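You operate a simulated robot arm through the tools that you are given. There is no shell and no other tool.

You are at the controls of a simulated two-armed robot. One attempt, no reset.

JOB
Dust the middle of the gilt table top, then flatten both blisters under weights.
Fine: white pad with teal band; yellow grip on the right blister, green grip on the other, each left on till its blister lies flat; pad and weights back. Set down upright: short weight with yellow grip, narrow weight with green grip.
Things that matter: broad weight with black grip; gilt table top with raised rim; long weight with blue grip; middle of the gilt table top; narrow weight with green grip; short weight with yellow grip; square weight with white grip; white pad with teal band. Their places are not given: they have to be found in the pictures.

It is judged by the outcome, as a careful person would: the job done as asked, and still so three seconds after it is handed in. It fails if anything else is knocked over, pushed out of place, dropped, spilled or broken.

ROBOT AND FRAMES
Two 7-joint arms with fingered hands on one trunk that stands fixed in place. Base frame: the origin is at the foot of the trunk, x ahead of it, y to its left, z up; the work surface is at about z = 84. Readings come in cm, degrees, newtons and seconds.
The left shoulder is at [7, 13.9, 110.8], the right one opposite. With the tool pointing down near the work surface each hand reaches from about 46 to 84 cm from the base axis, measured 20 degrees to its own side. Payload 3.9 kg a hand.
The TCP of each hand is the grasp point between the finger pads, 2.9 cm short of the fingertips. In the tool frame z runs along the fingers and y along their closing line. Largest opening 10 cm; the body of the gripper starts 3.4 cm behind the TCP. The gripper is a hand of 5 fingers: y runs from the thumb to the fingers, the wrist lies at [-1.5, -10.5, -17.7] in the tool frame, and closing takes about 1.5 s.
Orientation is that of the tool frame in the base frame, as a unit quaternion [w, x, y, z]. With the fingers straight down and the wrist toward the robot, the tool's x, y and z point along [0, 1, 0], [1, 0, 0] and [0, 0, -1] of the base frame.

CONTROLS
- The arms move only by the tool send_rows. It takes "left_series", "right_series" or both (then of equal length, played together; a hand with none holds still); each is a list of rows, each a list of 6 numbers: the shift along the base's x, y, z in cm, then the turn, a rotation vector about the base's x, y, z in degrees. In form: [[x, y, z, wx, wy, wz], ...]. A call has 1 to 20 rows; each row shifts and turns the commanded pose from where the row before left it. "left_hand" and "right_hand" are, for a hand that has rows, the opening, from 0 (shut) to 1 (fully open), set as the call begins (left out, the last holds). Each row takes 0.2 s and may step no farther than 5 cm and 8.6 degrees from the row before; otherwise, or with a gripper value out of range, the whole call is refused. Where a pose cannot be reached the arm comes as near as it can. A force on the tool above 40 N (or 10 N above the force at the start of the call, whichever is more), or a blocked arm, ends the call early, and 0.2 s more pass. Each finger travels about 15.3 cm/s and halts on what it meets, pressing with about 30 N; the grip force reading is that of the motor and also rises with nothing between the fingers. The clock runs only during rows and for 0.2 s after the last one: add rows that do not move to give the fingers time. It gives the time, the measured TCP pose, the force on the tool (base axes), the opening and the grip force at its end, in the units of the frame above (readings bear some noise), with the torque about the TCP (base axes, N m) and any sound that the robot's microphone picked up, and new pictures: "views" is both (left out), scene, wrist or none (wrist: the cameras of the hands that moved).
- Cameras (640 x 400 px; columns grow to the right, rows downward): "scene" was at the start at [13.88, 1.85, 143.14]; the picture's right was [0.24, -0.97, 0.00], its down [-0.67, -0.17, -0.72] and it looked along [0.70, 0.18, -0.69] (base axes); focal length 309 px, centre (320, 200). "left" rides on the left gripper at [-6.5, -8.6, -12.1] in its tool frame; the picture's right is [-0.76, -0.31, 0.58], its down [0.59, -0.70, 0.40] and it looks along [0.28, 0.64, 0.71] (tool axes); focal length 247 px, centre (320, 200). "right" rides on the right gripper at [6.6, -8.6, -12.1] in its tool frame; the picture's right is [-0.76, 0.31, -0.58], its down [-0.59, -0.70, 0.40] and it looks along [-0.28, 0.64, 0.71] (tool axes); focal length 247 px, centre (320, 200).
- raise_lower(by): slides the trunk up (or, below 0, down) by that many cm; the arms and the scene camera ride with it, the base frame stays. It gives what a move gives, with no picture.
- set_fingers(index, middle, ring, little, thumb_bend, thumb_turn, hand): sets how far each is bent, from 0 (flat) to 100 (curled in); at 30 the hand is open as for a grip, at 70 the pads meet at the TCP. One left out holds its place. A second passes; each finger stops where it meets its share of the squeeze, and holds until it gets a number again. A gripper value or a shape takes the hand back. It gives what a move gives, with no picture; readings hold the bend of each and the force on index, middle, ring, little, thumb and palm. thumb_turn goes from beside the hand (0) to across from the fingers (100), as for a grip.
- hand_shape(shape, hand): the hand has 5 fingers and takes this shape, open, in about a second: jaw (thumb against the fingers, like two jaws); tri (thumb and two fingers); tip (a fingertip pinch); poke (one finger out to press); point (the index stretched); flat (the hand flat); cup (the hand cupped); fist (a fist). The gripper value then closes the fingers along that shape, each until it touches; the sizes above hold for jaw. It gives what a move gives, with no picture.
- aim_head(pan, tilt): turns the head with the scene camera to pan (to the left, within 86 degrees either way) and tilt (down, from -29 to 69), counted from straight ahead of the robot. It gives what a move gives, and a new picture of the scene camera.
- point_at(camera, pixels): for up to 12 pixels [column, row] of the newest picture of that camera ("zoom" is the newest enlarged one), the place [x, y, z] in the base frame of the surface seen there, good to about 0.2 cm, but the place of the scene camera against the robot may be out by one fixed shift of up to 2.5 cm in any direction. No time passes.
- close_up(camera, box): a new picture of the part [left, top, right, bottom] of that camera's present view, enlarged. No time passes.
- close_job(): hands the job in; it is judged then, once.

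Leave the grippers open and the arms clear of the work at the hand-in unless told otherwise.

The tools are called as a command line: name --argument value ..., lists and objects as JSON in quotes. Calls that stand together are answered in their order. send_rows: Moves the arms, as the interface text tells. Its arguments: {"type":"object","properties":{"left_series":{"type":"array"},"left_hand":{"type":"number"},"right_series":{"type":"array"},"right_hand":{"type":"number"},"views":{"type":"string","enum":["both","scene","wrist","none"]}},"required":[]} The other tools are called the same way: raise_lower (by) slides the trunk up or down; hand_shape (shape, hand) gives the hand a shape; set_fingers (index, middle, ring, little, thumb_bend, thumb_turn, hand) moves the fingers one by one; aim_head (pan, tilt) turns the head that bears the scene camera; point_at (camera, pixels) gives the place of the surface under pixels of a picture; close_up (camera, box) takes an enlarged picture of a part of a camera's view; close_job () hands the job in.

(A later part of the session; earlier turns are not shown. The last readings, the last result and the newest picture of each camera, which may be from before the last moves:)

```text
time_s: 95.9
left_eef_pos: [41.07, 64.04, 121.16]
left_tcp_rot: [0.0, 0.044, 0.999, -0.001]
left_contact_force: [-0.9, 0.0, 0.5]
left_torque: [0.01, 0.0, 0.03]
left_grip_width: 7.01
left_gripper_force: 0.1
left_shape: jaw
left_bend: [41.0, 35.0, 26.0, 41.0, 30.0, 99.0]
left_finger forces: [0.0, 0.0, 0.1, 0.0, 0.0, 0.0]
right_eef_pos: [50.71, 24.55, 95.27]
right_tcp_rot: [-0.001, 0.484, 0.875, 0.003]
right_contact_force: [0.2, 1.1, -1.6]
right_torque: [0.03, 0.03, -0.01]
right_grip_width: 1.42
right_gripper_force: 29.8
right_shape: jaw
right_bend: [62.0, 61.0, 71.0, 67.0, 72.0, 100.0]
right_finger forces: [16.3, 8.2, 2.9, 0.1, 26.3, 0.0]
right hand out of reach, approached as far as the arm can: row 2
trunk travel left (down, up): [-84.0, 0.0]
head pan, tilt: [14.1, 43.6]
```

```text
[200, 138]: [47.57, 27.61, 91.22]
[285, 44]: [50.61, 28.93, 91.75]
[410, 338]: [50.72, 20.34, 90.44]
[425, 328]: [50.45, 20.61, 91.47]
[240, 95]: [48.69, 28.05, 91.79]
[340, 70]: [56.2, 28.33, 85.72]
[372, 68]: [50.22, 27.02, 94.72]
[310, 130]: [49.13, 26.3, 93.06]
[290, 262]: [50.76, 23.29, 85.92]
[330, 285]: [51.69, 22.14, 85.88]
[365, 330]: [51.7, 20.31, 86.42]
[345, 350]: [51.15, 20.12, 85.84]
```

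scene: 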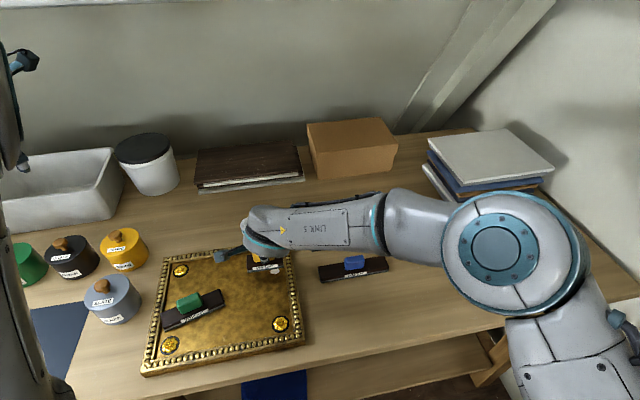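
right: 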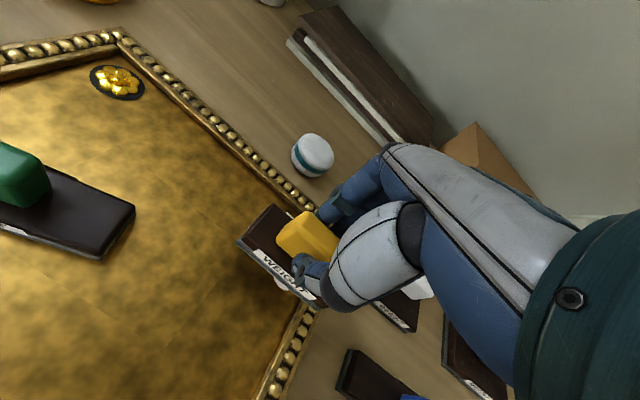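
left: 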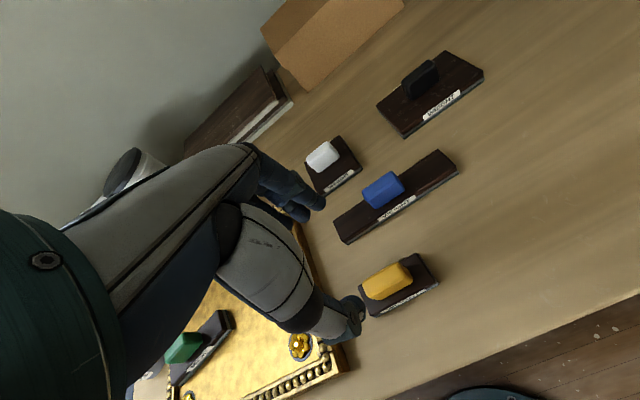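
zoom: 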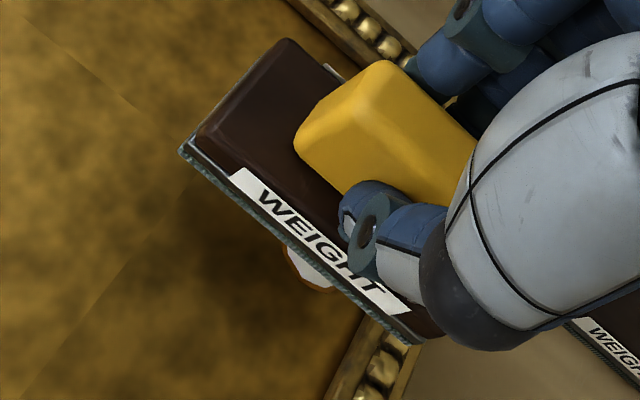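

Plate centre is (50.6, 24.7) at heading 23°. I need about (−0.05, +0.2) and +3° to line up with the board. I'll apply that while lowering to z≈92.

send_rows --right_series '[[-0.05, 0.2, -0.8, 0, 0, 3], [0, 0, -0.9, 0, 0, 0], [0, 0, -0.9, 0, 0, 0], [0, 0, -0.5, 0, 0, 0], [0, 0, 0, 0, 0, 0]]' --views "both"

close_up --camera "right" --box '[220, 190, 350, 330]'

point_at --camera "zoom" --pixels '[[200, 138], [285, 44], [410, 338], [425, 328], [240, 95]]'

close_up --camera "scene" --box '[210, 220, 340, 320]'

```text
time_s: 97.1
left_eef_pos: [41.1, 63.98, 121.06]
left_tcp_rot: [0.0, 0.044, 0.999, 0.0]
left_contact_force: [0.2, -0.4, 0.0]
left_torque: [0.03, -0.02, 0.0]
left_grip_width: 6.96
left_gripper_force: 0.2
left_shape: jaw
left_bend: [41.0, 35.0, 26.0, 41.0, 30.0, 99.0]
left_finger forces: [0.0, 0.0, 0.1, 0.1, 0.0, 0.0]
right_eef_pos: [50.69, 24.95, 92.18]
right_tcp_rot: [-0.001, 0.46, 0.888, 0.003]
right_contact_force: [-0.1, 0.8, -2.4]
right_torque: [-0.03, -0.01, 0.03]
right_grip_width: 1.44
right_gripper_force: 29.9
right_shape: jaw
right_bend: [62.0, 61.0, 71.0, 67.0, 72.0, 100.0]
right_finger forces: [16.2, 8.2, 2.9, 0.0, 26.2, 0.1]
trunk travel left (down, up): [-84.0, 0.0]
head pan, tilt: [14.1, 43.6]
```

scene: 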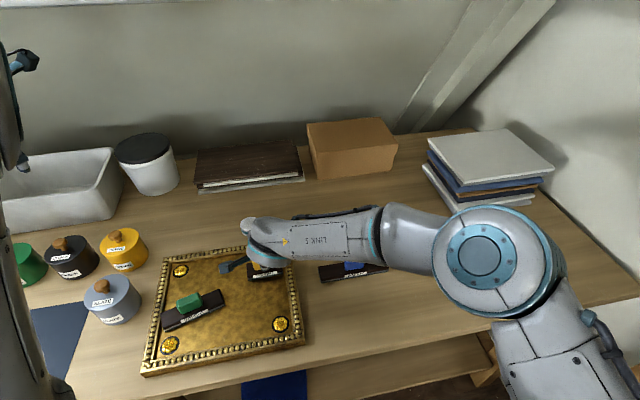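
right: 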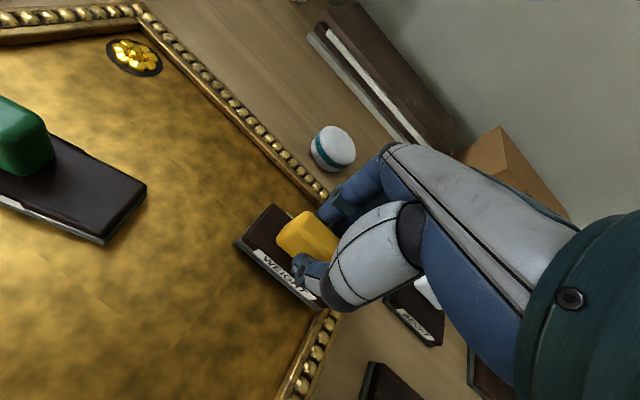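

```text
2.86 times, centred on (285, 260) of right
```

zoom: 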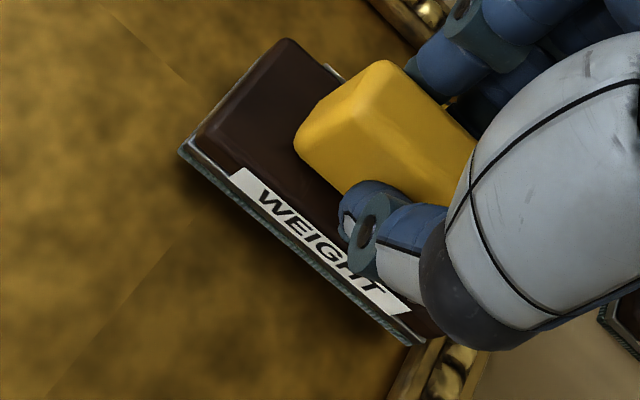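

```text
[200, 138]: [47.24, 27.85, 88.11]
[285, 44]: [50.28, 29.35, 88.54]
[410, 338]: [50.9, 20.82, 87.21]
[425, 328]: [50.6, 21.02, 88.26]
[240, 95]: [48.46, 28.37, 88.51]
```

```text
4.00 times, centred on (275, 270) of scene
```

zoom: 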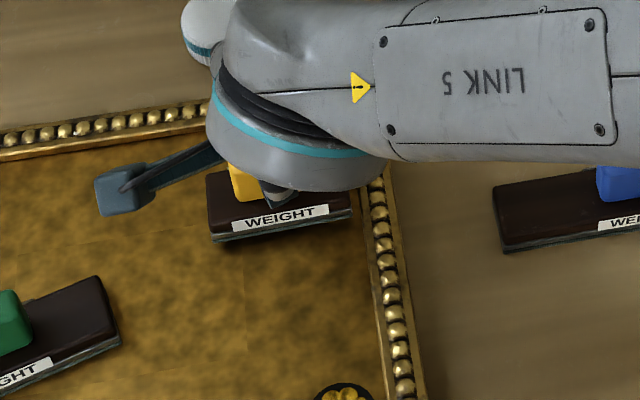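

The plate is aligned at heading 27°, centred at (50.5, 25.1). I'll shift 0.2 cm toward the right rim to cover the blister fully and start lowering to contact.

send_rows --right_series '[[0.09, -0.18, -0.2, 0, 0, 0], [0, 0, -0.2, 0, 0, 0], [0, 0, 0, 0, 0, 0]]' --views "none"

send_rows --right_series '[[0, 0, -0.12, 0, 0, 0], [0, 0, 0, 0, 0, 0]]' --views "none"

send_rows --right_series '[[0, 0, -0.1, 0, 0, 0], [0, 0, 0, 0, 0, 0]]' --views "none"

```text
time_s: 97.9
left_eef_pos: [41.08, 63.96, 121.11]
left_tcp_rot: [-0.001, 0.043, 0.999, 0.0]
left_contact_force: [0.3, -0.5, 0.3]
left_torque: [0.01, 0.0, -0.02]
left_grip_width: 6.96
left_gripper_force: 0.1
left_shape: jaw
left_bend: [41.0, 35.0, 26.0, 41.0, 30.0, 99.0]
left_finger forces: [0.0, 0.1, 0.1, 0.0, 0.0, 0.0]
right_eef_pos: [50.82, 24.82, 91.72]
right_tcp_rot: [-0.002, 0.46, 0.888, 0.005]
right_contact_force: [0.3, 0.0, -2.2]
right_torque: [0.01, -0.04, -0.02]
right_grip_width: 1.42
right_gripper_force: 30.1
right_shape: jaw
right_bend: [62.0, 61.0, 71.0, 67.0, 72.0, 100.0]
right_finger forces: [16.3, 8.2, 2.9, 0.1, 26.3, 0.0]
trunk travel left (down, up): [-84.0, 0.0]
head pan, tilt: [14.1, 43.6]
```

```text
time_s: 98.5
left_eef_pos: [41.12, 63.97, 121.16]
left_tcp_rot: [-0.001, 0.044, 0.999, -0.001]
left_contact_force: [0.1, 0.2, 0.8]
left_torque: [-0.02, 0.0, -0.03]
left_grip_width: 6.94
left_gripper_force: 0.0
left_shape: jaw
left_bend: [41.0, 35.0, 26.0, 41.0, 30.0, 99.0]
left_finger forces: [0.0, 0.0, 0.1, 0.1, 0.0, 0.0]
right_eef_pos: [50.69, 24.94, 91.62]
right_tcp_rot: [-0.002, 0.46, 0.888, 0.003]
right_contact_force: [0.7, 0.0, -1.8]
right_torque: [-0.01, 0.01, -0.05]
right_grip_width: 1.43
right_gripper_force: 30.1
right_shape: jaw
right_bend: [62.0, 61.0, 71.0, 67.0, 72.0, 100.0]
right_finger forces: [16.3, 8.2, 3.0, 0.0, 26.3, 0.0]
trunk travel left (down, up): [-84.0, 0.0]
head pan, tilt: [14.1, 43.6]
```

```text
time_s: 99.1
left_eef_pos: [41.07, 64.04, 121.23]
left_tcp_rot: [-0.001, 0.043, 0.999, 0.0]
left_contact_force: [-1.1, -0.5, 0.3]
left_torque: [0.01, 0.03, -0.03]
left_grip_width: 6.98
left_gripper_force: 0.2
left_shape: jaw
left_bend: [41.0, 35.0, 26.0, 41.0, 30.0, 99.0]
left_finger forces: [0.1, 0.1, 0.0, 0.0, 0.0, 0.0]
right_eef_pos: [50.63, 24.85, 91.48]
right_tcp_rot: [-0.002, 0.461, 0.888, 0.004]
right_contact_force: [-0.6, -0.5, -1.6]
right_torque: [0.01, -0.02, 0.0]
right_grip_width: 1.44
right_gripper_force: 30.4
right_shape: jaw
right_bend: [62.0, 61.0, 71.0, 67.0, 72.0, 100.0]
right_finger forces: [16.3, 8.2, 3.0, 0.1, 26.4, 0.1]
trunk travel left (down, up): [-84.0, 0.0]
head pan, tilt: [14.1, 43.6]
```

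No touch at 91.5. I'm continuing in 0.1 cm steps.

send_rows --right_series '[[0, 0, -0.1, 0, 0, 0], [0, 0, 0, 0, 0, 0]]' --views "none"

send_rows --right_series '[[0, 0, -0.1, 0, 0, 0], [0, 0, 0, 0, 0, 0]]' --views "none"

```text
time_s: 99.7
left_eef_pos: [41.09, 63.82, 121.08]
left_tcp_rot: [-0.001, 0.044, 0.999, -0.001]
left_contact_force: [0.0, 0.9, 0.6]
left_torque: [-0.03, 0.01, -0.03]
left_grip_width: 6.99
left_gripper_force: 0.1
left_shape: jaw
left_bend: [41.0, 35.0, 26.0, 41.0, 30.0, 99.0]
left_finger forces: [0.0, 0.0, 0.0, 0.0, 0.0, 0.0]
right_eef_pos: [50.63, 24.87, 91.37]
right_tcp_rot: [-0.002, 0.46, 0.888, 0.003]
right_contact_force: [0.4, 0.3, -1.1]
right_torque: [0.0, 0.04, 0.02]
right_grip_width: 1.43
right_gripper_force: 30.1
right_shape: jaw
right_bend: [62.0, 61.0, 71.0, 67.0, 72.0, 100.0]
right_finger forces: [16.3, 8.2, 3.0, 0.0, 26.2, 0.0]
trunk travel left (down, up): [-84.0, 0.0]
head pan, tilt: [14.1, 43.6]
```

```text
time_s: 100.3
left_eef_pos: [40.99, 63.99, 121.28]
left_tcp_rot: [0.0, 0.043, 0.999, -0.001]
left_contact_force: [0.7, 1.0, 0.7]
left_torque: [0.04, -0.02, -0.02]
left_grip_width: 6.98
left_gripper_force: 0.0
left_shape: jaw
left_bend: [41.0, 35.0, 26.0, 41.0, 30.0, 99.0]
left_finger forces: [0.1, 0.1, 0.0, 0.0, 0.1, 0.1]
right_eef_pos: [50.7, 25.0, 91.32]
right_tcp_rot: [-0.002, 0.461, 0.888, 0.005]
right_contact_force: [0.1, -1.3, 4.4]
right_torque: [0.01, -0.03, -0.03]
right_grip_width: 1.45
right_gripper_force: 30.0
right_shape: jaw
right_bend: [62.0, 61.0, 71.0, 67.0, 73.0, 100.0]
right_finger forces: [16.5, 8.5, 3.5, 0.0, 26.9, 0.1]
trunk travel left (down, up): [-84.0, 0.0]
head pan, tilt: [14.1, 43.6]
```

The yellow weight has touched down (4.4 N up). I'll open the right hand to release it.

send_rows --right_series '[[0, 0, 0, 0, 0, 0], [0, 0, 0, 0, 0, 0], [0, 0, 0, 0, 0, 0], [0, 0, 0, 0, 0, 0], [0, 0, 0, 0, 0, 0], [0, 0, 0, 0, 0, 0]]' --right_hand 0.7 --views "both"

close_up --camera "right" --box '[200, 150, 400, 340]'

```text
time_s: 101.7
left_eef_pos: [41.03, 63.84, 121.36]
left_tcp_rot: [0.0, 0.044, 0.999, -0.001]
left_contact_force: [0.7, 0.1, -0.6]
left_torque: [0.02, 0.0, 0.01]
left_grip_width: 6.97
left_gripper_force: 0.0
left_shape: jaw
left_bend: [41.0, 35.0, 26.0, 41.0, 30.0, 99.0]
left_finger forces: [0.1, 0.0, 0.0, 0.0, 0.1, 0.1]
right_eef_pos: [50.67, 24.84, 91.24]
right_tcp_rot: [-0.002, 0.46, 0.888, 0.004]
right_contact_force: [0.5, -0.5, 0.2]
right_torque: [0.0, 0.01, 0.04]
right_grip_width: 6.97
right_gripper_force: 0.1
right_shape: jaw
right_bend: [41.0, 36.0, 26.0, 41.0, 31.0, 99.0]
right_finger forces: [0.0, 0.0, 0.1, 0.0, 0.0, 0.0]
trunk travel left (down, up): [-84.0, 0.0]
head pan, tilt: [14.1, 43.6]
```

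scene: 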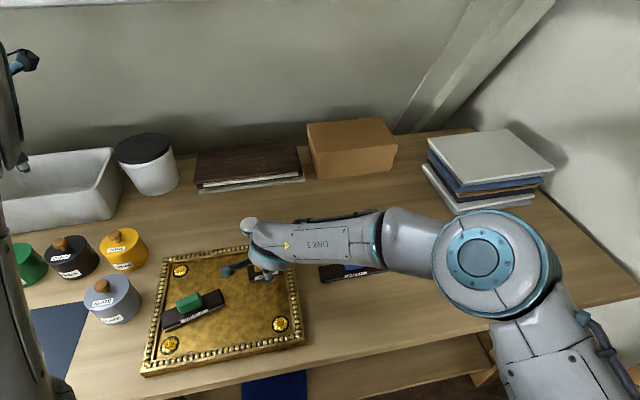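
right: 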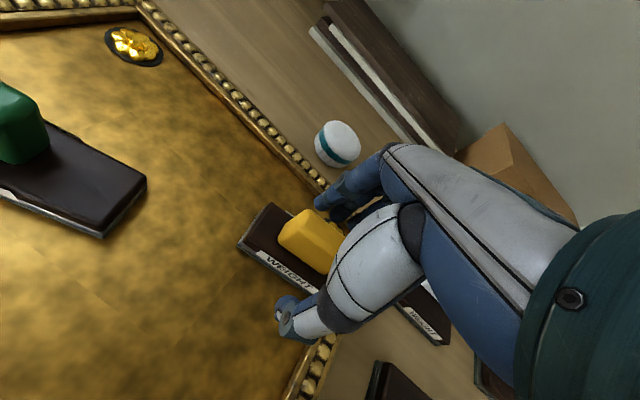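

```text
2.11 times, centred on (300, 245) of right
```

zoom: 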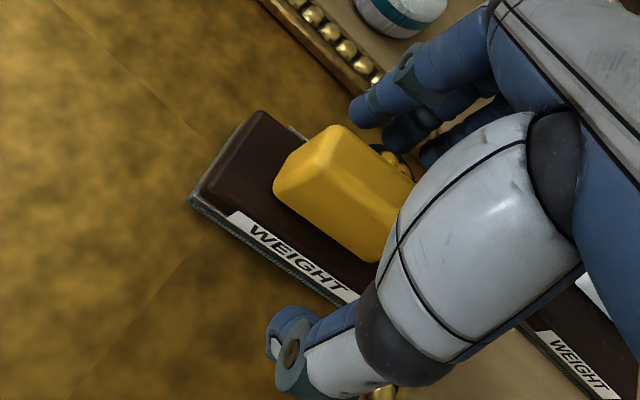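

Released and standing. I'll lift the right hand straight up and then move it back toward the right, clear of the view.

send_rows --right_series '[[0, 0, 0.8, 0, 0, 0], [0, 0, 1.2, 0, 0, 0], [0, 0, 2, 0, 0, 0], [0, 0, 3, 0, 0, 0], [0, -0.5, 3, 0, 0, -1], [-0.5, -3, 2, 0, 0, -3], [-0.5, -4, 1, 0, 0, -4], [-0.5, -4, 1, 0, 0, -4], [-0.5, -4, 1, 0, 0, -4], [-0.5, -4, 1, 0, 0, -4], [-0.5, -4, 1, 0, 0, -4], [-0.5, -4, 1, 0, 0, -4], [-0.5, -4, 1, 0, 0, -4], [-0.5, -4, 1, 0, 0, -4], [-0.5, -4, 1, 0, 0, -4], [-0.5, -4, 0, 0, 0, -3], [-0.5, -4, 0, 0, 0, -2], [0, 0, 0, 0, 0, 0]]' --views "scene"

close_up --camera "scene" --box '[130, 230, 320, 380]'

```text
time_s: 105.5
left_eef_pos: [41.07, 64.24, 121.21]
left_tcp_rot: [-0.001, 0.043, 0.999, -0.002]
left_contact_force: [-0.3, 1.1, -0.3]
left_torque: [-0.02, 0.01, 0.0]
left_grip_width: 6.98
left_gripper_force: 0.1
left_shape: jaw
left_bend: [41.0, 35.0, 26.0, 41.0, 30.0, 99.0]
left_finger forces: [0.0, 0.1, 0.0, 0.0, 0.0, 0.0]
right_eef_pos: [44.35, -22.53, 112.4]
right_tcp_rot: [0.001, 0.765, 0.644, 0.004]
right_contact_force: [0.1, 0.7, -0.4]
right_torque: [-0.05, 0.01, 0.0]
right_grip_width: 6.97
right_gripper_force: 0.0
right_shape: jaw
right_bend: [41.0, 35.0, 26.0, 41.0, 30.0, 99.0]
right_finger forces: [0.0, 0.0, 0.0, 0.0, 0.1, 0.0]
trunk travel left (down, up): [-84.0, 0.0]
head pan, tilt: [14.1, 43.6]
```

scene: 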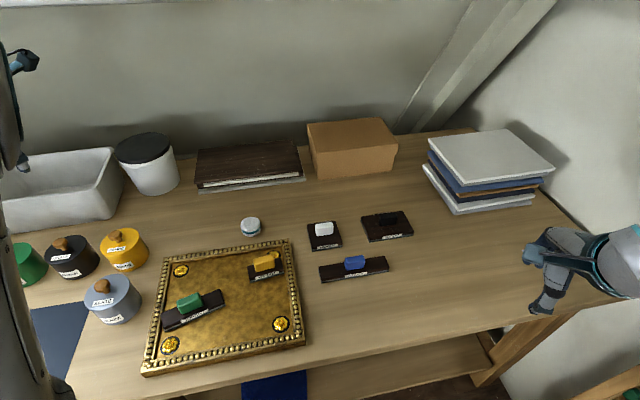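

```text
2.67 times, centred on (225, 305) of scene
```

zoom: 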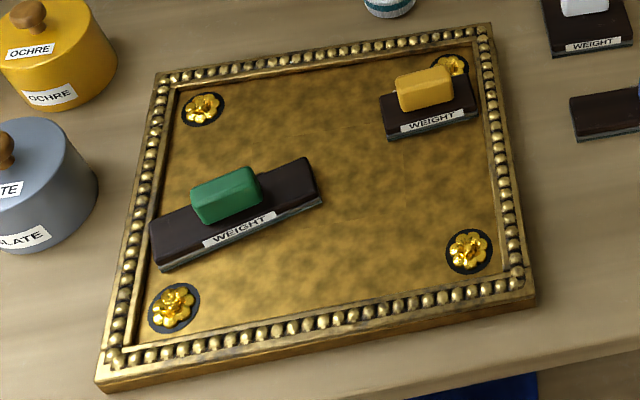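

Both weights stand on their blisters. I'm checking that the yellow plate is level and clear of rim and rosette.

close_up --camera "scene" --box '[230, 235, 310, 285]'

point_at --camera "zoom" --pixels '[[160, 240], [155, 290], [390, 200], [425, 235], [420, 255], [170, 305], [165, 215], [240, 265], [350, 245], [150, 200], [430, 190], [300, 300]]'

```text
8.00 times, centred on (270, 260) of scene
```

zoom: 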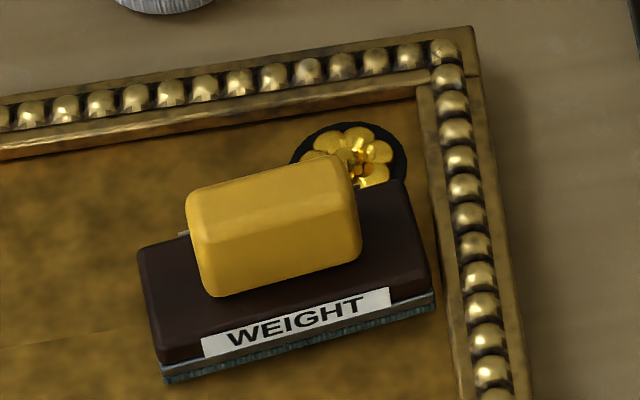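

```text
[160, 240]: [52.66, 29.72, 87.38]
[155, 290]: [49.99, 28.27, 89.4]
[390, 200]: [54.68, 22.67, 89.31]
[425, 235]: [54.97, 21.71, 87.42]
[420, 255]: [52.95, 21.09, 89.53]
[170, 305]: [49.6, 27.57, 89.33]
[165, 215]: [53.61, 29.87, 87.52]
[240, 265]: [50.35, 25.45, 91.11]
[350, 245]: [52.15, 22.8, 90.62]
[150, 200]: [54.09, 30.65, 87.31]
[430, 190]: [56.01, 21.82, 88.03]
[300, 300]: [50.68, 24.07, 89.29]
```

Yellow is level within about 0.15 cm. Now I'll let time pass for the blisters to flatten, holding both arms still.

send_rows --right_series '[[0, 0, 0, 0, 0, 0], [0, 0, 0, 0, 0, 0], [0, 0, 0, 0, 0, 0], [0, 0, 0, 0, 0, 0], [0, 0, 0, 0, 0, 0], [0, 0, 0, 0, 0, 0], [0, 0, 0, 0, 0, 0], [0, 0, 0, 0, 0, 0], [0, 0, 0, 0, 0, 0], [0, 0, 0, 0, 0, 0], [0, 0, 0, 0, 0, 0], [0, 0, 0, 0, 0, 0], [0, 0, 0, 0, 0, 0], [0, 0, 0, 0, 0, 0], [0, 0, 0, 0, 0, 0], [0, 0, 0, 0, 0, 0], [0, 0, 0, 0, 0, 0], [0, 0, 0, 0, 0, 0], [0, 0, 0, 0, 0, 0], [0, 0, 0, 0, 0, 0]]' --views "none"

send_rows --right_series '[[0, 0, 0, 0, 0, 0], [0, 0, 0, 0, 0, 0], [0, 0, 0, 0, 0, 0], [0, 0, 0, 0, 0, 0], [0, 0, 0, 0, 0, 0], [0, 0, 0, 0, 0, 0], [0, 0, 0, 0, 0, 0], [0, 0, 0, 0, 0, 0], [0, 0, 0, 0, 0, 0], [0, 0, 0, 0, 0, 0], [0, 0, 0, 0, 0, 0], [0, 0, 0, 0, 0, 0], [0, 0, 0, 0, 0, 0], [0, 0, 0, 0, 0, 0], [0, 0, 0, 0, 0, 0], [0, 0, 0, 0, 0, 0], [0, 0, 0, 0, 0, 0], [0, 0, 0, 0, 0, 0], [0, 0, 0, 0, 0, 0], [0, 0, 0, 0, 0, 0]]' --views "scene"

close_up --camera "scene" --box '[230, 235, 310, 285]'

close_up --camera "scene" --box '[140, 270, 240, 365]'

```text
time_s: 109.7
left_eef_pos: [41.05, 63.87, 121.24]
left_tcp_rot: [0.0, 0.044, 0.999, 0.0]
left_contact_force: [0.4, 0.9, 0.3]
left_torque: [-0.03, 0.02, -0.04]
left_grip_width: 6.97
left_gripper_force: 0.0
left_shape: jaw
left_bend: [41.0, 35.0, 26.0, 41.0, 30.0, 99.0]
left_finger forces: [0.1, 0.0, 0.0, 0.0, 0.0, 0.0]
right_eef_pos: [44.46, -22.58, 112.33]
right_tcp_rot: [-0.001, 0.765, 0.644, 0.004]
right_contact_force: [-0.8, 0.0, 0.3]
right_torque: [-0.02, -0.01, 0.01]
right_grip_width: 6.97
right_gripper_force: 0.1
right_shape: jaw
right_bend: [41.0, 35.0, 26.0, 41.0, 30.0, 99.0]
right_finger forces: [0.1, 0.0, 0.0, 0.0, 0.1, 0.0]
trunk travel left (down, up): [-84.0, 0.0]
head pan, tilt: [14.1, 43.6]
```

```text
time_s: 113.9
left_eef_pos: [41.14, 63.94, 121.17]
left_tcp_rot: [0.0, 0.044, 0.999, -0.001]
left_contact_force: [0.3, 0.4, 1.0]
left_torque: [-0.04, -0.01, -0.01]
left_grip_width: 6.96
left_gripper_force: 0.1
left_shape: jaw
left_bend: [41.0, 35.0, 26.0, 41.0, 30.0, 99.0]
left_finger forces: [0.0, 0.0, 0.1, 0.0, 0.1, 0.0]
right_eef_pos: [44.3, -22.53, 112.37]
right_tcp_rot: [0.001, 0.765, 0.644, 0.004]
right_contact_force: [-0.2, -0.2, -0.1]
right_torque: [0.01, -0.03, 0.02]
right_grip_width: 6.96
right_gripper_force: 0.0
right_shape: jaw
right_bend: [41.0, 35.0, 26.0, 41.0, 30.0, 99.0]
right_finger forces: [0.1, 0.0, 0.1, 0.0, 0.0, 0.1]
trunk travel left (down, up): [-84.0, 0.0]
head pan, tilt: [14.1, 43.6]
```

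scene: 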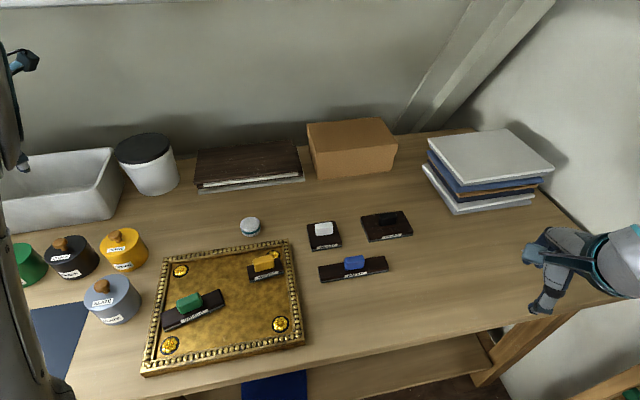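

```text
8.00 times, centred on (270, 260) of scene
```

zoom: 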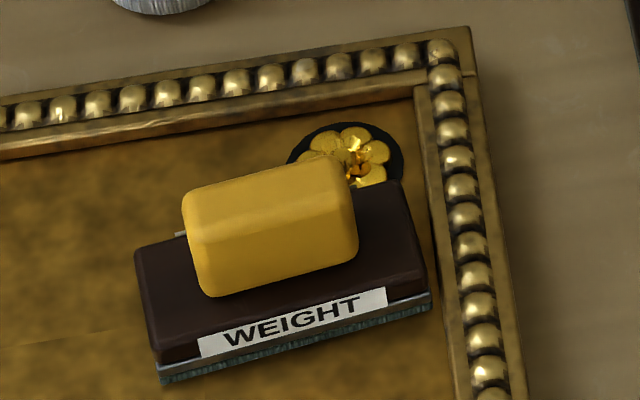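

```text
4.21 times, centred on (190, 318) of scene
```

zoom: 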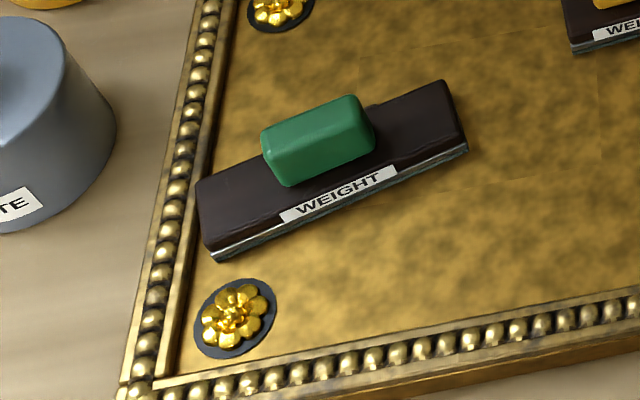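

No visible change yet. I'll let another 21 seconds or so pass with everything still.

send_rows --right_series '[[0, 0, 0, 0, 0, 0], [0, 0, 0, 0, 0, 0], [0, 0, 0, 0, 0, 0], [0, 0, 0, 0, 0, 0], [0, 0, 0, 0, 0, 0], [0, 0, 0, 0, 0, 0], [0, 0, 0, 0, 0, 0], [0, 0, 0, 0, 0, 0], [0, 0, 0, 0, 0, 0], [0, 0, 0, 0, 0, 0], [0, 0, 0, 0, 0, 0], [0, 0, 0, 0, 0, 0], [0, 0, 0, 0, 0, 0], [0, 0, 0, 0, 0, 0], [0, 0, 0, 0, 0, 0], [0, 0, 0, 0, 0, 0], [0, 0, 0, 0, 0, 0], [0, 0, 0, 0, 0, 0], [0, 0, 0, 0, 0, 0], [0, 0, 0, 0, 0, 0]]' --views "none"

send_rows --right_series '[[0, 0, 0, 0, 0, 0], [0, 0, 0, 0, 0, 0], [0, 0, 0, 0, 0, 0], [0, 0, 0, 0, 0, 0], [0, 0, 0, 0, 0, 0], [0, 0, 0, 0, 0, 0], [0, 0, 0, 0, 0, 0], [0, 0, 0, 0, 0, 0], [0, 0, 0, 0, 0, 0], [0, 0, 0, 0, 0, 0], [0, 0, 0, 0, 0, 0], [0, 0, 0, 0, 0, 0], [0, 0, 0, 0, 0, 0], [0, 0, 0, 0, 0, 0], [0, 0, 0, 0, 0, 0], [0, 0, 0, 0, 0, 0], [0, 0, 0, 0, 0, 0], [0, 0, 0, 0, 0, 0], [0, 0, 0, 0, 0, 0], [0, 0, 0, 0, 0, 0]]' --views "none"

send_rows --right_series '[[0, 0, 0, 0, 0, 0], [0, 0, 0, 0, 0, 0], [0, 0, 0, 0, 0, 0], [0, 0, 0, 0, 0, 0], [0, 0, 0, 0, 0, 0], [0, 0, 0, 0, 0, 0], [0, 0, 0, 0, 0, 0], [0, 0, 0, 0, 0, 0], [0, 0, 0, 0, 0, 0], [0, 0, 0, 0, 0, 0], [0, 0, 0, 0, 0, 0], [0, 0, 0, 0, 0, 0], [0, 0, 0, 0, 0, 0], [0, 0, 0, 0, 0, 0], [0, 0, 0, 0, 0, 0], [0, 0, 0, 0, 0, 0], [0, 0, 0, 0, 0, 0], [0, 0, 0, 0, 0, 0], [0, 0, 0, 0, 0, 0], [0, 0, 0, 0, 0, 0]]' --views "none"

send_rows --right_series '[[0, 0, 0, 0, 0, 0], [0, 0, 0, 0, 0, 0], [0, 0, 0, 0, 0, 0], [0, 0, 0, 0, 0, 0], [0, 0, 0, 0, 0, 0], [0, 0, 0, 0, 0, 0], [0, 0, 0, 0, 0, 0], [0, 0, 0, 0, 0, 0], [0, 0, 0, 0, 0, 0], [0, 0, 0, 0, 0, 0], [0, 0, 0, 0, 0, 0], [0, 0, 0, 0, 0, 0], [0, 0, 0, 0, 0, 0], [0, 0, 0, 0, 0, 0], [0, 0, 0, 0, 0, 0], [0, 0, 0, 0, 0, 0], [0, 0, 0, 0, 0, 0], [0, 0, 0, 0, 0, 0], [0, 0, 0, 0, 0, 0], [0, 0, 0, 0, 0, 0]]' --views "none"

send_rows --right_series '[[0, 0, 0, 0, 0, 0], [0, 0, 0, 0, 0, 0], [0, 0, 0, 0, 0, 0], [0, 0, 0, 0, 0, 0], [0, 0, 0, 0, 0, 0], [0, 0, 0, 0, 0, 0], [0, 0, 0, 0, 0, 0], [0, 0, 0, 0, 0, 0], [0, 0, 0, 0, 0, 0], [0, 0, 0, 0, 0, 0], [0, 0, 0, 0, 0, 0], [0, 0, 0, 0, 0, 0], [0, 0, 0, 0, 0, 0], [0, 0, 0, 0, 0, 0], [0, 0, 0, 0, 0, 0], [0, 0, 0, 0, 0, 0], [0, 0, 0, 0, 0, 0], [0, 0, 0, 0, 0, 0], [0, 0, 0, 0, 0, 0], [0, 0, 0, 0, 0, 0]]' --views "scene"

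close_up --camera "scene" --box '[230, 235, 310, 285]'

point_at --camera "zoom" --pixels '[[155, 290], [170, 320], [240, 310], [385, 210], [415, 260], [390, 275], [300, 300]]'

close_up --camera "scene" --box '[140, 270, 240, 365]'

point_at --camera "zoom" --pixels '[[206, 190], [215, 235], [225, 200], [260, 215], [435, 95], [455, 130], [445, 115]]'

```text
time_s: 118.1
left_eef_pos: [41.01, 63.91, 121.16]
left_tcp_rot: [0.0, 0.044, 0.999, -0.001]
left_contact_force: [0.4, 0.0, -0.3]
left_torque: [0.02, 0.04, 0.03]
left_grip_width: 7.0
left_gripper_force: 0.1
left_shape: jaw
left_bend: [41.0, 35.0, 26.0, 41.0, 30.0, 99.0]
left_finger forces: [0.0, 0.0, 0.0, 0.0, 0.1, 0.1]
right_eef_pos: [44.43, -22.59, 112.31]
right_tcp_rot: [-0.001, 0.765, 0.644, 0.005]
right_contact_force: [0.0, 0.2, 0.7]
right_torque: [0.0, 0.02, 0.03]
right_grip_width: 6.95
right_gripper_force: 0.0
right_shape: jaw
right_bend: [41.0, 35.0, 26.0, 41.0, 30.0, 99.0]
right_finger forces: [0.1, 0.0, 0.0, 0.0, 0.1, 0.0]
trunk travel left (down, up): [-84.0, 0.0]
head pan, tilt: [14.1, 43.6]
```

```text
time_s: 122.3
left_eef_pos: [41.07, 63.91, 121.21]
left_tcp_rot: [0.0, 0.044, 0.999, 0.0]
left_contact_force: [0.4, 0.3, 0.2]
left_torque: [-0.01, -0.03, 0.0]
left_grip_width: 7.0
left_gripper_force: 0.1
left_shape: jaw
left_bend: [41.0, 35.0, 26.0, 41.0, 30.0, 99.0]
left_finger forces: [0.1, 0.0, 0.1, 0.0, 0.1, 0.0]
right_eef_pos: [44.51, -22.53, 112.29]
right_tcp_rot: [-0.001, 0.765, 0.644, 0.004]
right_contact_force: [0.7, 0.9, 0.1]
right_torque: [0.01, -0.02, -0.03]
right_grip_width: 6.94
right_gripper_force: 0.1
right_shape: jaw
right_bend: [41.0, 35.0, 26.0, 41.0, 30.0, 99.0]
right_finger forces: [0.1, 0.0, 0.0, 0.0, 0.0, 0.1]
trunk travel left (down, up): [-84.0, 0.0]
head pan, tilt: [14.1, 43.6]
```

```text
time_s: 126.5
left_eef_pos: [41.03, 63.95, 121.27]
left_tcp_rot: [-0.001, 0.043, 0.999, -0.002]
left_contact_force: [0.6, 0.4, -0.4]
left_torque: [0.02, 0.04, 0.03]
left_grip_width: 6.99
left_gripper_force: 0.0
left_shape: jaw
left_bend: [41.0, 35.0, 26.0, 41.0, 30.0, 99.0]
left_finger forces: [0.0, 0.0, 0.1, 0.0, 0.0, 0.0]
right_eef_pos: [44.49, -22.57, 112.28]
right_tcp_rot: [0.0, 0.765, 0.644, 0.004]
right_contact_force: [0.2, 0.1, -0.7]
right_torque: [0.0, 0.0, 0.01]
right_grip_width: 6.94
right_gripper_force: 0.2
right_shape: jaw
right_bend: [41.0, 35.0, 26.0, 41.0, 30.0, 99.0]
right_finger forces: [0.0, 0.1, 0.1, 0.0, 0.0, 0.0]
trunk travel left (down, up): [-84.0, 0.0]
head pan, tilt: [14.1, 43.6]
```

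```text
time_s: 130.7
left_eef_pos: [41.04, 63.91, 121.19]
left_tcp_rot: [-0.001, 0.044, 0.999, -0.001]
left_contact_force: [-0.1, 0.4, -0.3]
left_torque: [-0.01, 0.01, 0.0]
left_grip_width: 6.99
left_gripper_force: 0.1
left_shape: jaw
left_bend: [41.0, 35.0, 26.0, 41.0, 30.0, 99.0]
left_finger forces: [0.0, 0.0, 0.0, 0.1, 0.0, 0.0]
right_eef_pos: [44.44, -22.52, 112.31]
right_tcp_rot: [0.0, 0.765, 0.644, 0.005]
right_contact_force: [-0.1, -0.3, 0.8]
right_torque: [-0.01, 0.05, 0.04]
right_grip_width: 6.99
right_gripper_force: 0.1
right_shape: jaw
right_bend: [41.0, 35.0, 26.0, 41.0, 30.0, 99.0]
right_finger forces: [0.0, 0.0, 0.0, 0.0, 0.0, 0.0]
trunk travel left (down, up): [-84.0, 0.0]
head pan, tilt: [14.1, 43.6]
```

```text
time_s: 134.9
left_eef_pos: [41.04, 63.91, 121.2]
left_tcp_rot: [0.001, 0.044, 0.999, -0.001]
left_contact_force: [-0.4, 0.1, -0.1]
left_torque: [0.02, -0.02, 0.01]
left_grip_width: 7.0
left_gripper_force: 0.1
left_shape: jaw
left_bend: [41.0, 35.0, 26.0, 41.0, 30.0, 99.0]
left_finger forces: [0.0, 0.0, 0.1, 0.1, 0.1, 0.1]
right_eef_pos: [44.43, -22.61, 112.34]
right_tcp_rot: [0.0, 0.765, 0.644, 0.004]
right_contact_force: [-0.2, -0.5, 0.5]
right_torque: [0.02, 0.02, -0.02]
right_grip_width: 6.97
right_gripper_force: 0.1
right_shape: jaw
right_bend: [41.0, 35.0, 26.0, 41.0, 30.0, 99.0]
right_finger forces: [0.0, 0.1, 0.0, 0.0, 0.0, 0.0]
trunk travel left (down, up): [-84.0, 0.0]
head pan, tilt: [14.1, 43.6]
```

scene: 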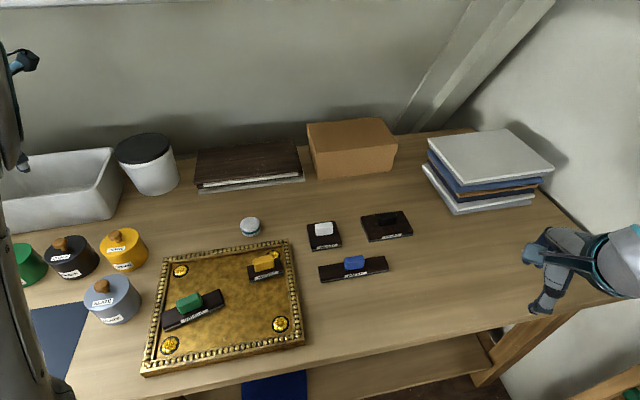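

```text
8.00 times, centred on (270, 260) of scene
```

zoom: 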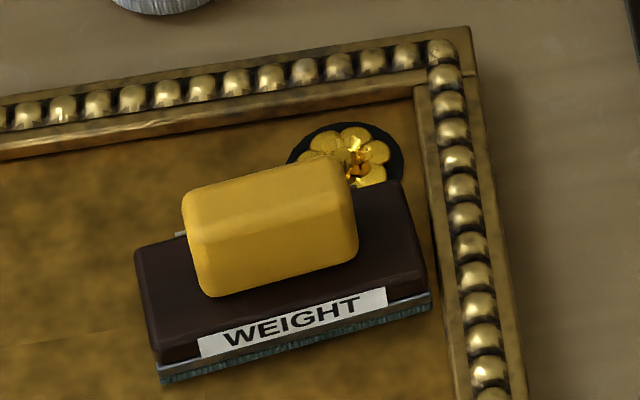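

```text
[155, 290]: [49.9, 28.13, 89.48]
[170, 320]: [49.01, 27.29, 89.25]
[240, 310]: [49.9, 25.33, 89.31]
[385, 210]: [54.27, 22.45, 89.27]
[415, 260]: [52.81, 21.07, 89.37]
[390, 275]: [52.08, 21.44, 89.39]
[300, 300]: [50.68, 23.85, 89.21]
```

```text
4.21 times, centred on (190, 318) of scene
```

zoom: 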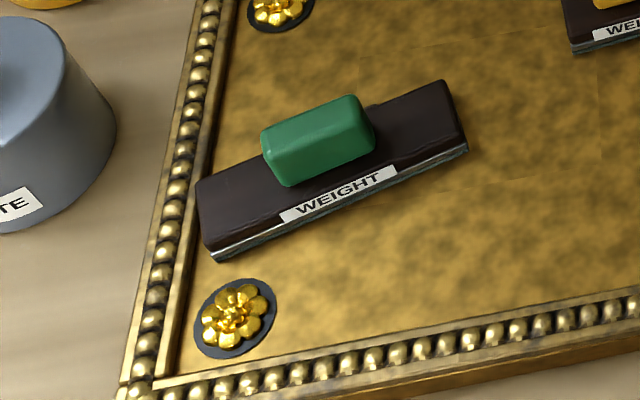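

```text
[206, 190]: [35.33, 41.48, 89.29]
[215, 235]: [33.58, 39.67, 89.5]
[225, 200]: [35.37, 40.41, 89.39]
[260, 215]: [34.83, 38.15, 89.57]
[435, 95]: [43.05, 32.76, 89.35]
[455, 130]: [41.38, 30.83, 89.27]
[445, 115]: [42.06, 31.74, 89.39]
```

Yellow has been on for about 33 s and green about 60 s, and both are level. I'll bring the right hand back over the yellow weight to lift it and look at the blister.

send_rows --right_series '[[0.52, 3.95, -0.5, 0, 0, 3.75], [0.52, 3.95, -0.5, 0, 0, 3.75], [0.52, 3.95, -0.5, 0, 0, 3.75], [0.52, 3.95, -0.5, 0, 0, 3.75], [0.52, 3.95, -0.5, 0, 0, 3.75], [0.52, 3.95, -0.5, 0, 0, 3.75], [0.52, 3.95, -0.5, 0, 0, 3.75], [0.52, 3.95, -0.5, 0, 0, 3.75], [0.52, 3.95, -0.5, 0, 0, 3.75], [0.52, 3.95, -0.5, 0, 0, 3.75], [0.52, 3.95, -1, 0, 0, 3.75], [0.52, 3.95, -1.5, 0, 0, 3.75], [0, 0, -2, 0, 0, 0], [0, 0, -2, 0, 0, 0], [0, 0, 0, 0, 0, 0]]' --views "both"

close_up --camera "right" --box '[180, 150, 400, 350]'

```text
time_s: 138.1
left_eef_pos: [40.95, 64.03, 121.13]
left_tcp_rot: [0.0, 0.043, 0.999, -0.002]
left_contact_force: [0.0, 0.3, 0.1]
left_torque: [-0.01, 0.0, 0.02]
left_grip_width: 6.96
left_gripper_force: 0.1
left_shape: jaw
left_bend: [41.0, 35.0, 26.0, 41.0, 30.0, 99.0]
left_finger forces: [0.0, 0.1, 0.0, 0.1, 0.1, 0.0]
right_eef_pos: [51.19, 24.73, 100.6]
right_tcp_rot: [-0.001, 0.459, 0.888, 0.004]
right_contact_force: [-0.3, -0.5, 0.0]
right_torque: [0.0, -0.01, 0.0]
right_grip_width: 6.98
right_gripper_force: 0.0
right_shape: jaw
right_bend: [41.0, 35.0, 26.0, 41.0, 30.0, 99.0]
right_finger forces: [0.0, 0.1, 0.0, 0.0, 0.0, 0.1]
trunk travel left (down, up): [-84.0, 0.0]
head pan, tilt: [14.1, 43.6]
```

scene: 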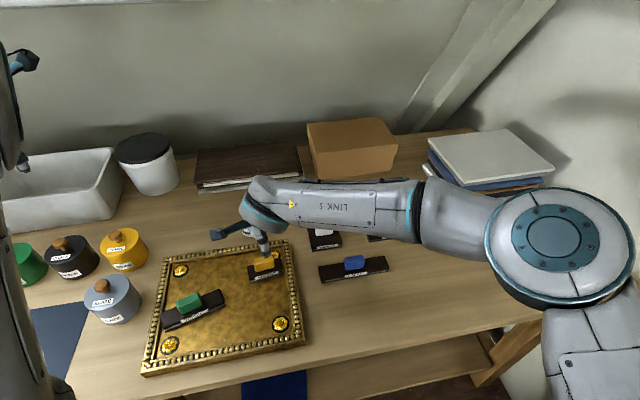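
right: 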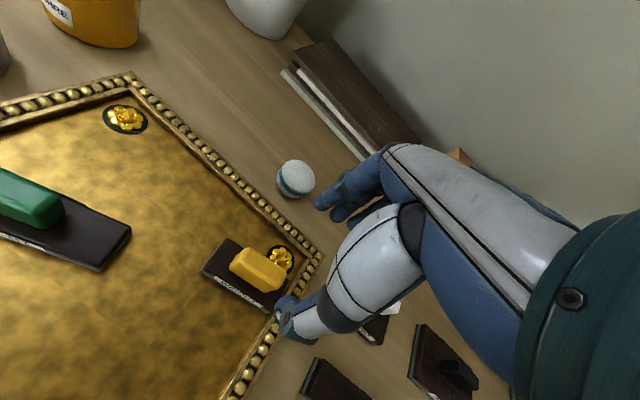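

```text
2.00 times, centred on (290, 250) of right
```

zoom: 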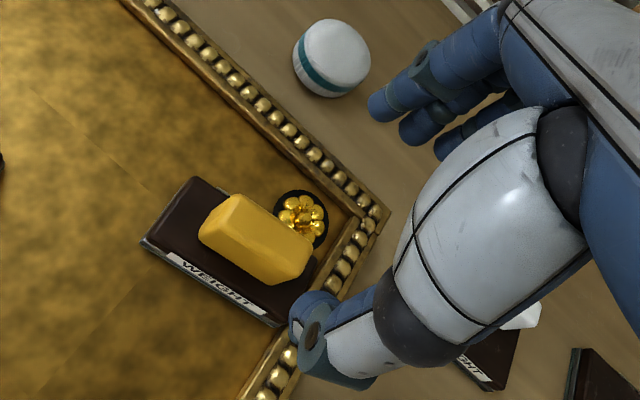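

I'm at (51.2, 24.7); the release pose was (50.67, 24.84, 91.25). I'll correct by −0.5 in x and lower around the grip.

send_rows --right_series '[[-0.5, 0.1, -2, 0, 0, 0], [0, 0, -2, 0, 0, 0], [0, 0, -2, 0, 0, 0], [0, 0, -1.5, 0, 0, 0], [0, 0, -1.0, 0, 0, 0], [0, 0, -0.6, 0, 0, 0], [0, 0, 0, 0, 0, 0]]' --views "wrist"

close_up --camera "right" --box '[180, 150, 400, 350]'

```text
time_s: 139.7
left_eef_pos: [41.03, 63.94, 121.17]
left_tcp_rot: [-0.001, 0.043, 0.999, -0.001]
left_contact_force: [0.1, -0.3, 0.2]
left_torque: [-0.02, 0.01, 0.02]
left_grip_width: 6.96
left_gripper_force: 0.1
left_shape: jaw
left_bend: [41.0, 35.0, 26.0, 41.0, 30.0, 99.0]
left_finger forces: [0.1, 0.0, 0.0, 0.1, 0.1, 0.0]
right_eef_pos: [50.55, 24.79, 91.55]
right_tcp_rot: [-0.003, 0.46, 0.888, 0.004]
right_contact_force: [1.1, 0.0, 0.7]
right_torque: [0.0, 0.0, 0.01]
right_grip_width: 6.96
right_gripper_force: 0.0
right_shape: jaw
right_bend: [41.0, 35.0, 26.0, 41.0, 30.0, 99.0]
right_finger forces: [0.1, 0.0, 0.0, 0.1, 0.0, 0.1]
trunk travel left (down, up): [-84.0, 0.0]
head pan, tilt: [14.1, 43.6]
```

right: 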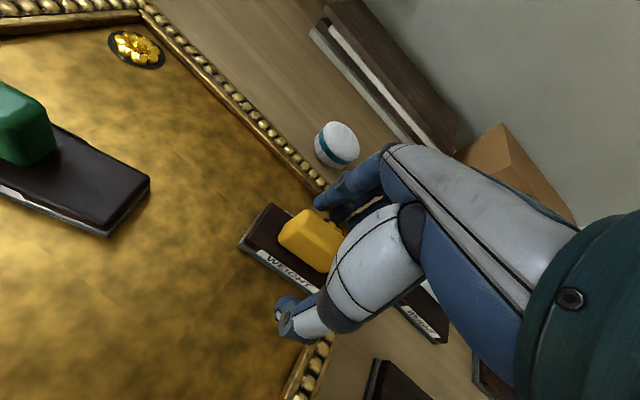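

```text
2.00 times, centred on (290, 250) of right
```

zoom: 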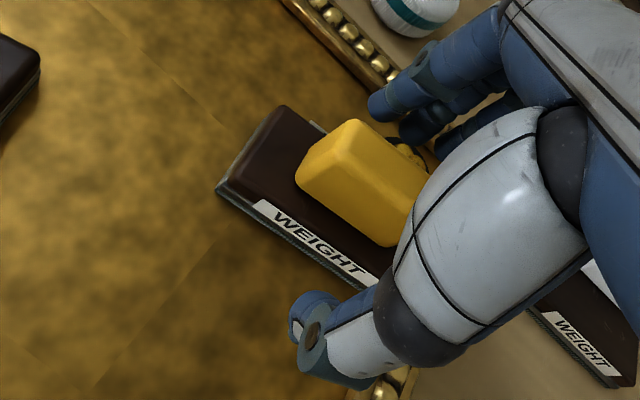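

The hand straddles the yellow grip again in the same pose. I'll close on it, then lift 6 cm.

send_rows --right_series '[[0, 0, -0.1, 0, 0, 0], [0, 0, 0, 0, 0, 0], [0, 0, 0, 0, 0, 0], [0, 0, 0, 0, 0, 0], [0, 0, 0, 0, 0, 0], [0, 0, 0, 0, 0, 0], [0, 0, 0, 0, 0, 0], [0, 0, 0, 0, 0, 0], [0, 0, 0, 0, 0, 0]]' --right_hand 0 --views "none"

send_rows --right_series '[[0, 0, 0.5, 0, 0, 0], [0, 0, 1, 0, 0, 0], [0, 0, 1.5, 0, 0, 0], [0, 0, 2, 0, 0, 0], [0, 0, 2, 0, 0, 0], [0, 0, 0, 0, 0, 0]]' --views "both"

close_up --camera "scene" --box '[220, 230, 310, 310]'

close_up --camera "right" --box '[180, 170, 360, 350]'

```text
time_s: 141.7
left_eef_pos: [41.1, 63.91, 121.16]
left_tcp_rot: [0.0, 0.044, 0.999, -0.002]
left_contact_force: [-0.2, -0.4, 0.4]
left_torque: [0.0, 0.0, 0.0]
left_grip_width: 6.97
left_gripper_force: 0.0
left_shape: jaw
left_bend: [41.0, 35.0, 26.0, 41.0, 30.0, 99.0]
left_finger forces: [0.1, 0.0, 0.1, 0.0, 0.0, 0.0]
right_eef_pos: [50.52, 24.98, 91.43]
right_tcp_rot: [-0.002, 0.46, 0.888, 0.004]
right_contact_force: [-0.8, 0.4, -0.1]
right_torque: [0.01, 0.03, 0.0]
right_grip_width: 1.63
right_gripper_force: 30.0
right_shape: jaw
right_bend: [53.0, 56.0, 73.0, 59.0, 73.0, 100.0]
right_finger forces: [15.7, 8.1, 2.0, 0.0, 25.5, 0.0]
trunk travel left (down, up): [-84.0, 0.0]
head pan, tilt: [14.1, 43.6]
```

```text
time_s: 143.1
left_eef_pos: [41.08, 63.98, 121.25]
left_tcp_rot: [-0.001, 0.044, 0.999, -0.002]
left_contact_force: [0.4, 0.9, -0.1]
left_torque: [0.0, 0.0, -0.02]
left_grip_width: 6.98
left_gripper_force: 0.0
left_shape: jaw
left_bend: [41.0, 35.0, 26.0, 41.0, 30.0, 99.0]
left_finger forces: [0.0, 0.0, 0.1, 0.0, 0.1, 0.0]
right_eef_pos: [50.47, 24.75, 98.57]
right_tcp_rot: [-0.002, 0.459, 0.888, 0.004]
right_contact_force: [-0.9, 0.2, -2.1]
right_torque: [0.0, 0.04, -0.01]
right_grip_width: 1.65
right_gripper_force: 29.6
right_shape: jaw
right_bend: [53.0, 56.0, 73.0, 59.0, 73.0, 100.0]
right_finger forces: [15.9, 8.2, 1.8, 0.0, 25.5, 0.0]
trunk travel left (down, up): [-84.0, 0.0]
head pan, tilt: [14.1, 43.6]
```

scene: 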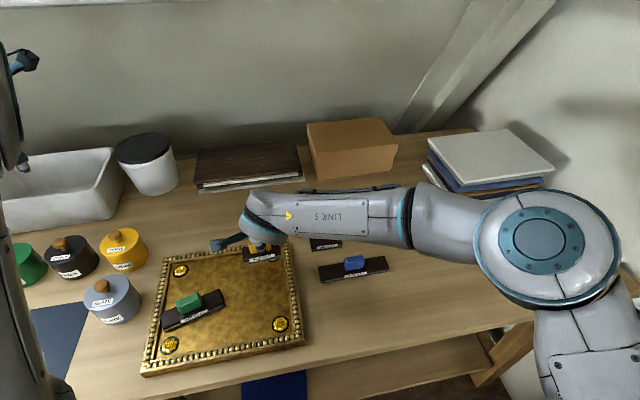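
right: 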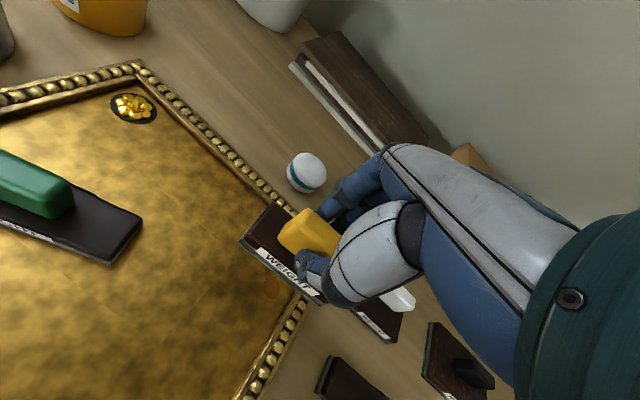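

```text
5.00 times, centred on (265, 270) of scene
```

zoom: 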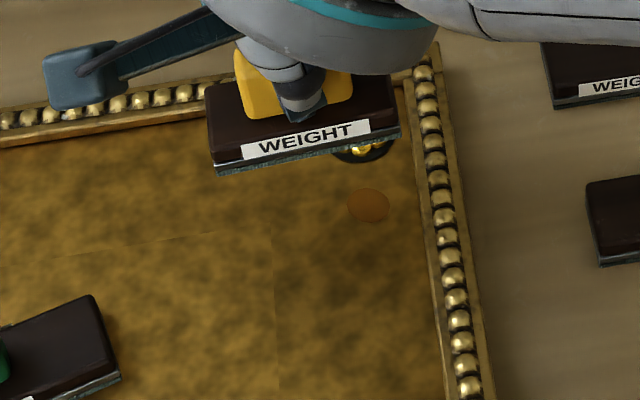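

```text
2.22 times, centred on (270, 260) of right
```

zoom: 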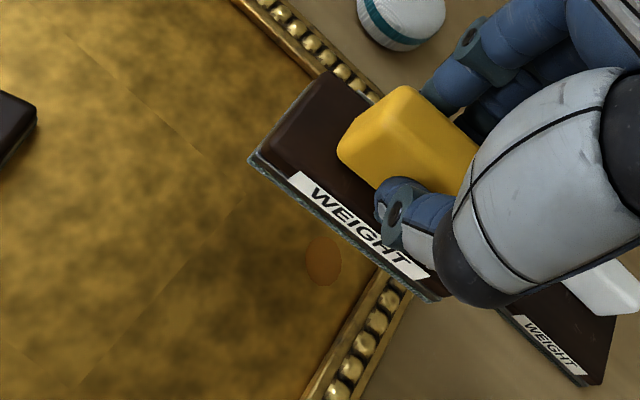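

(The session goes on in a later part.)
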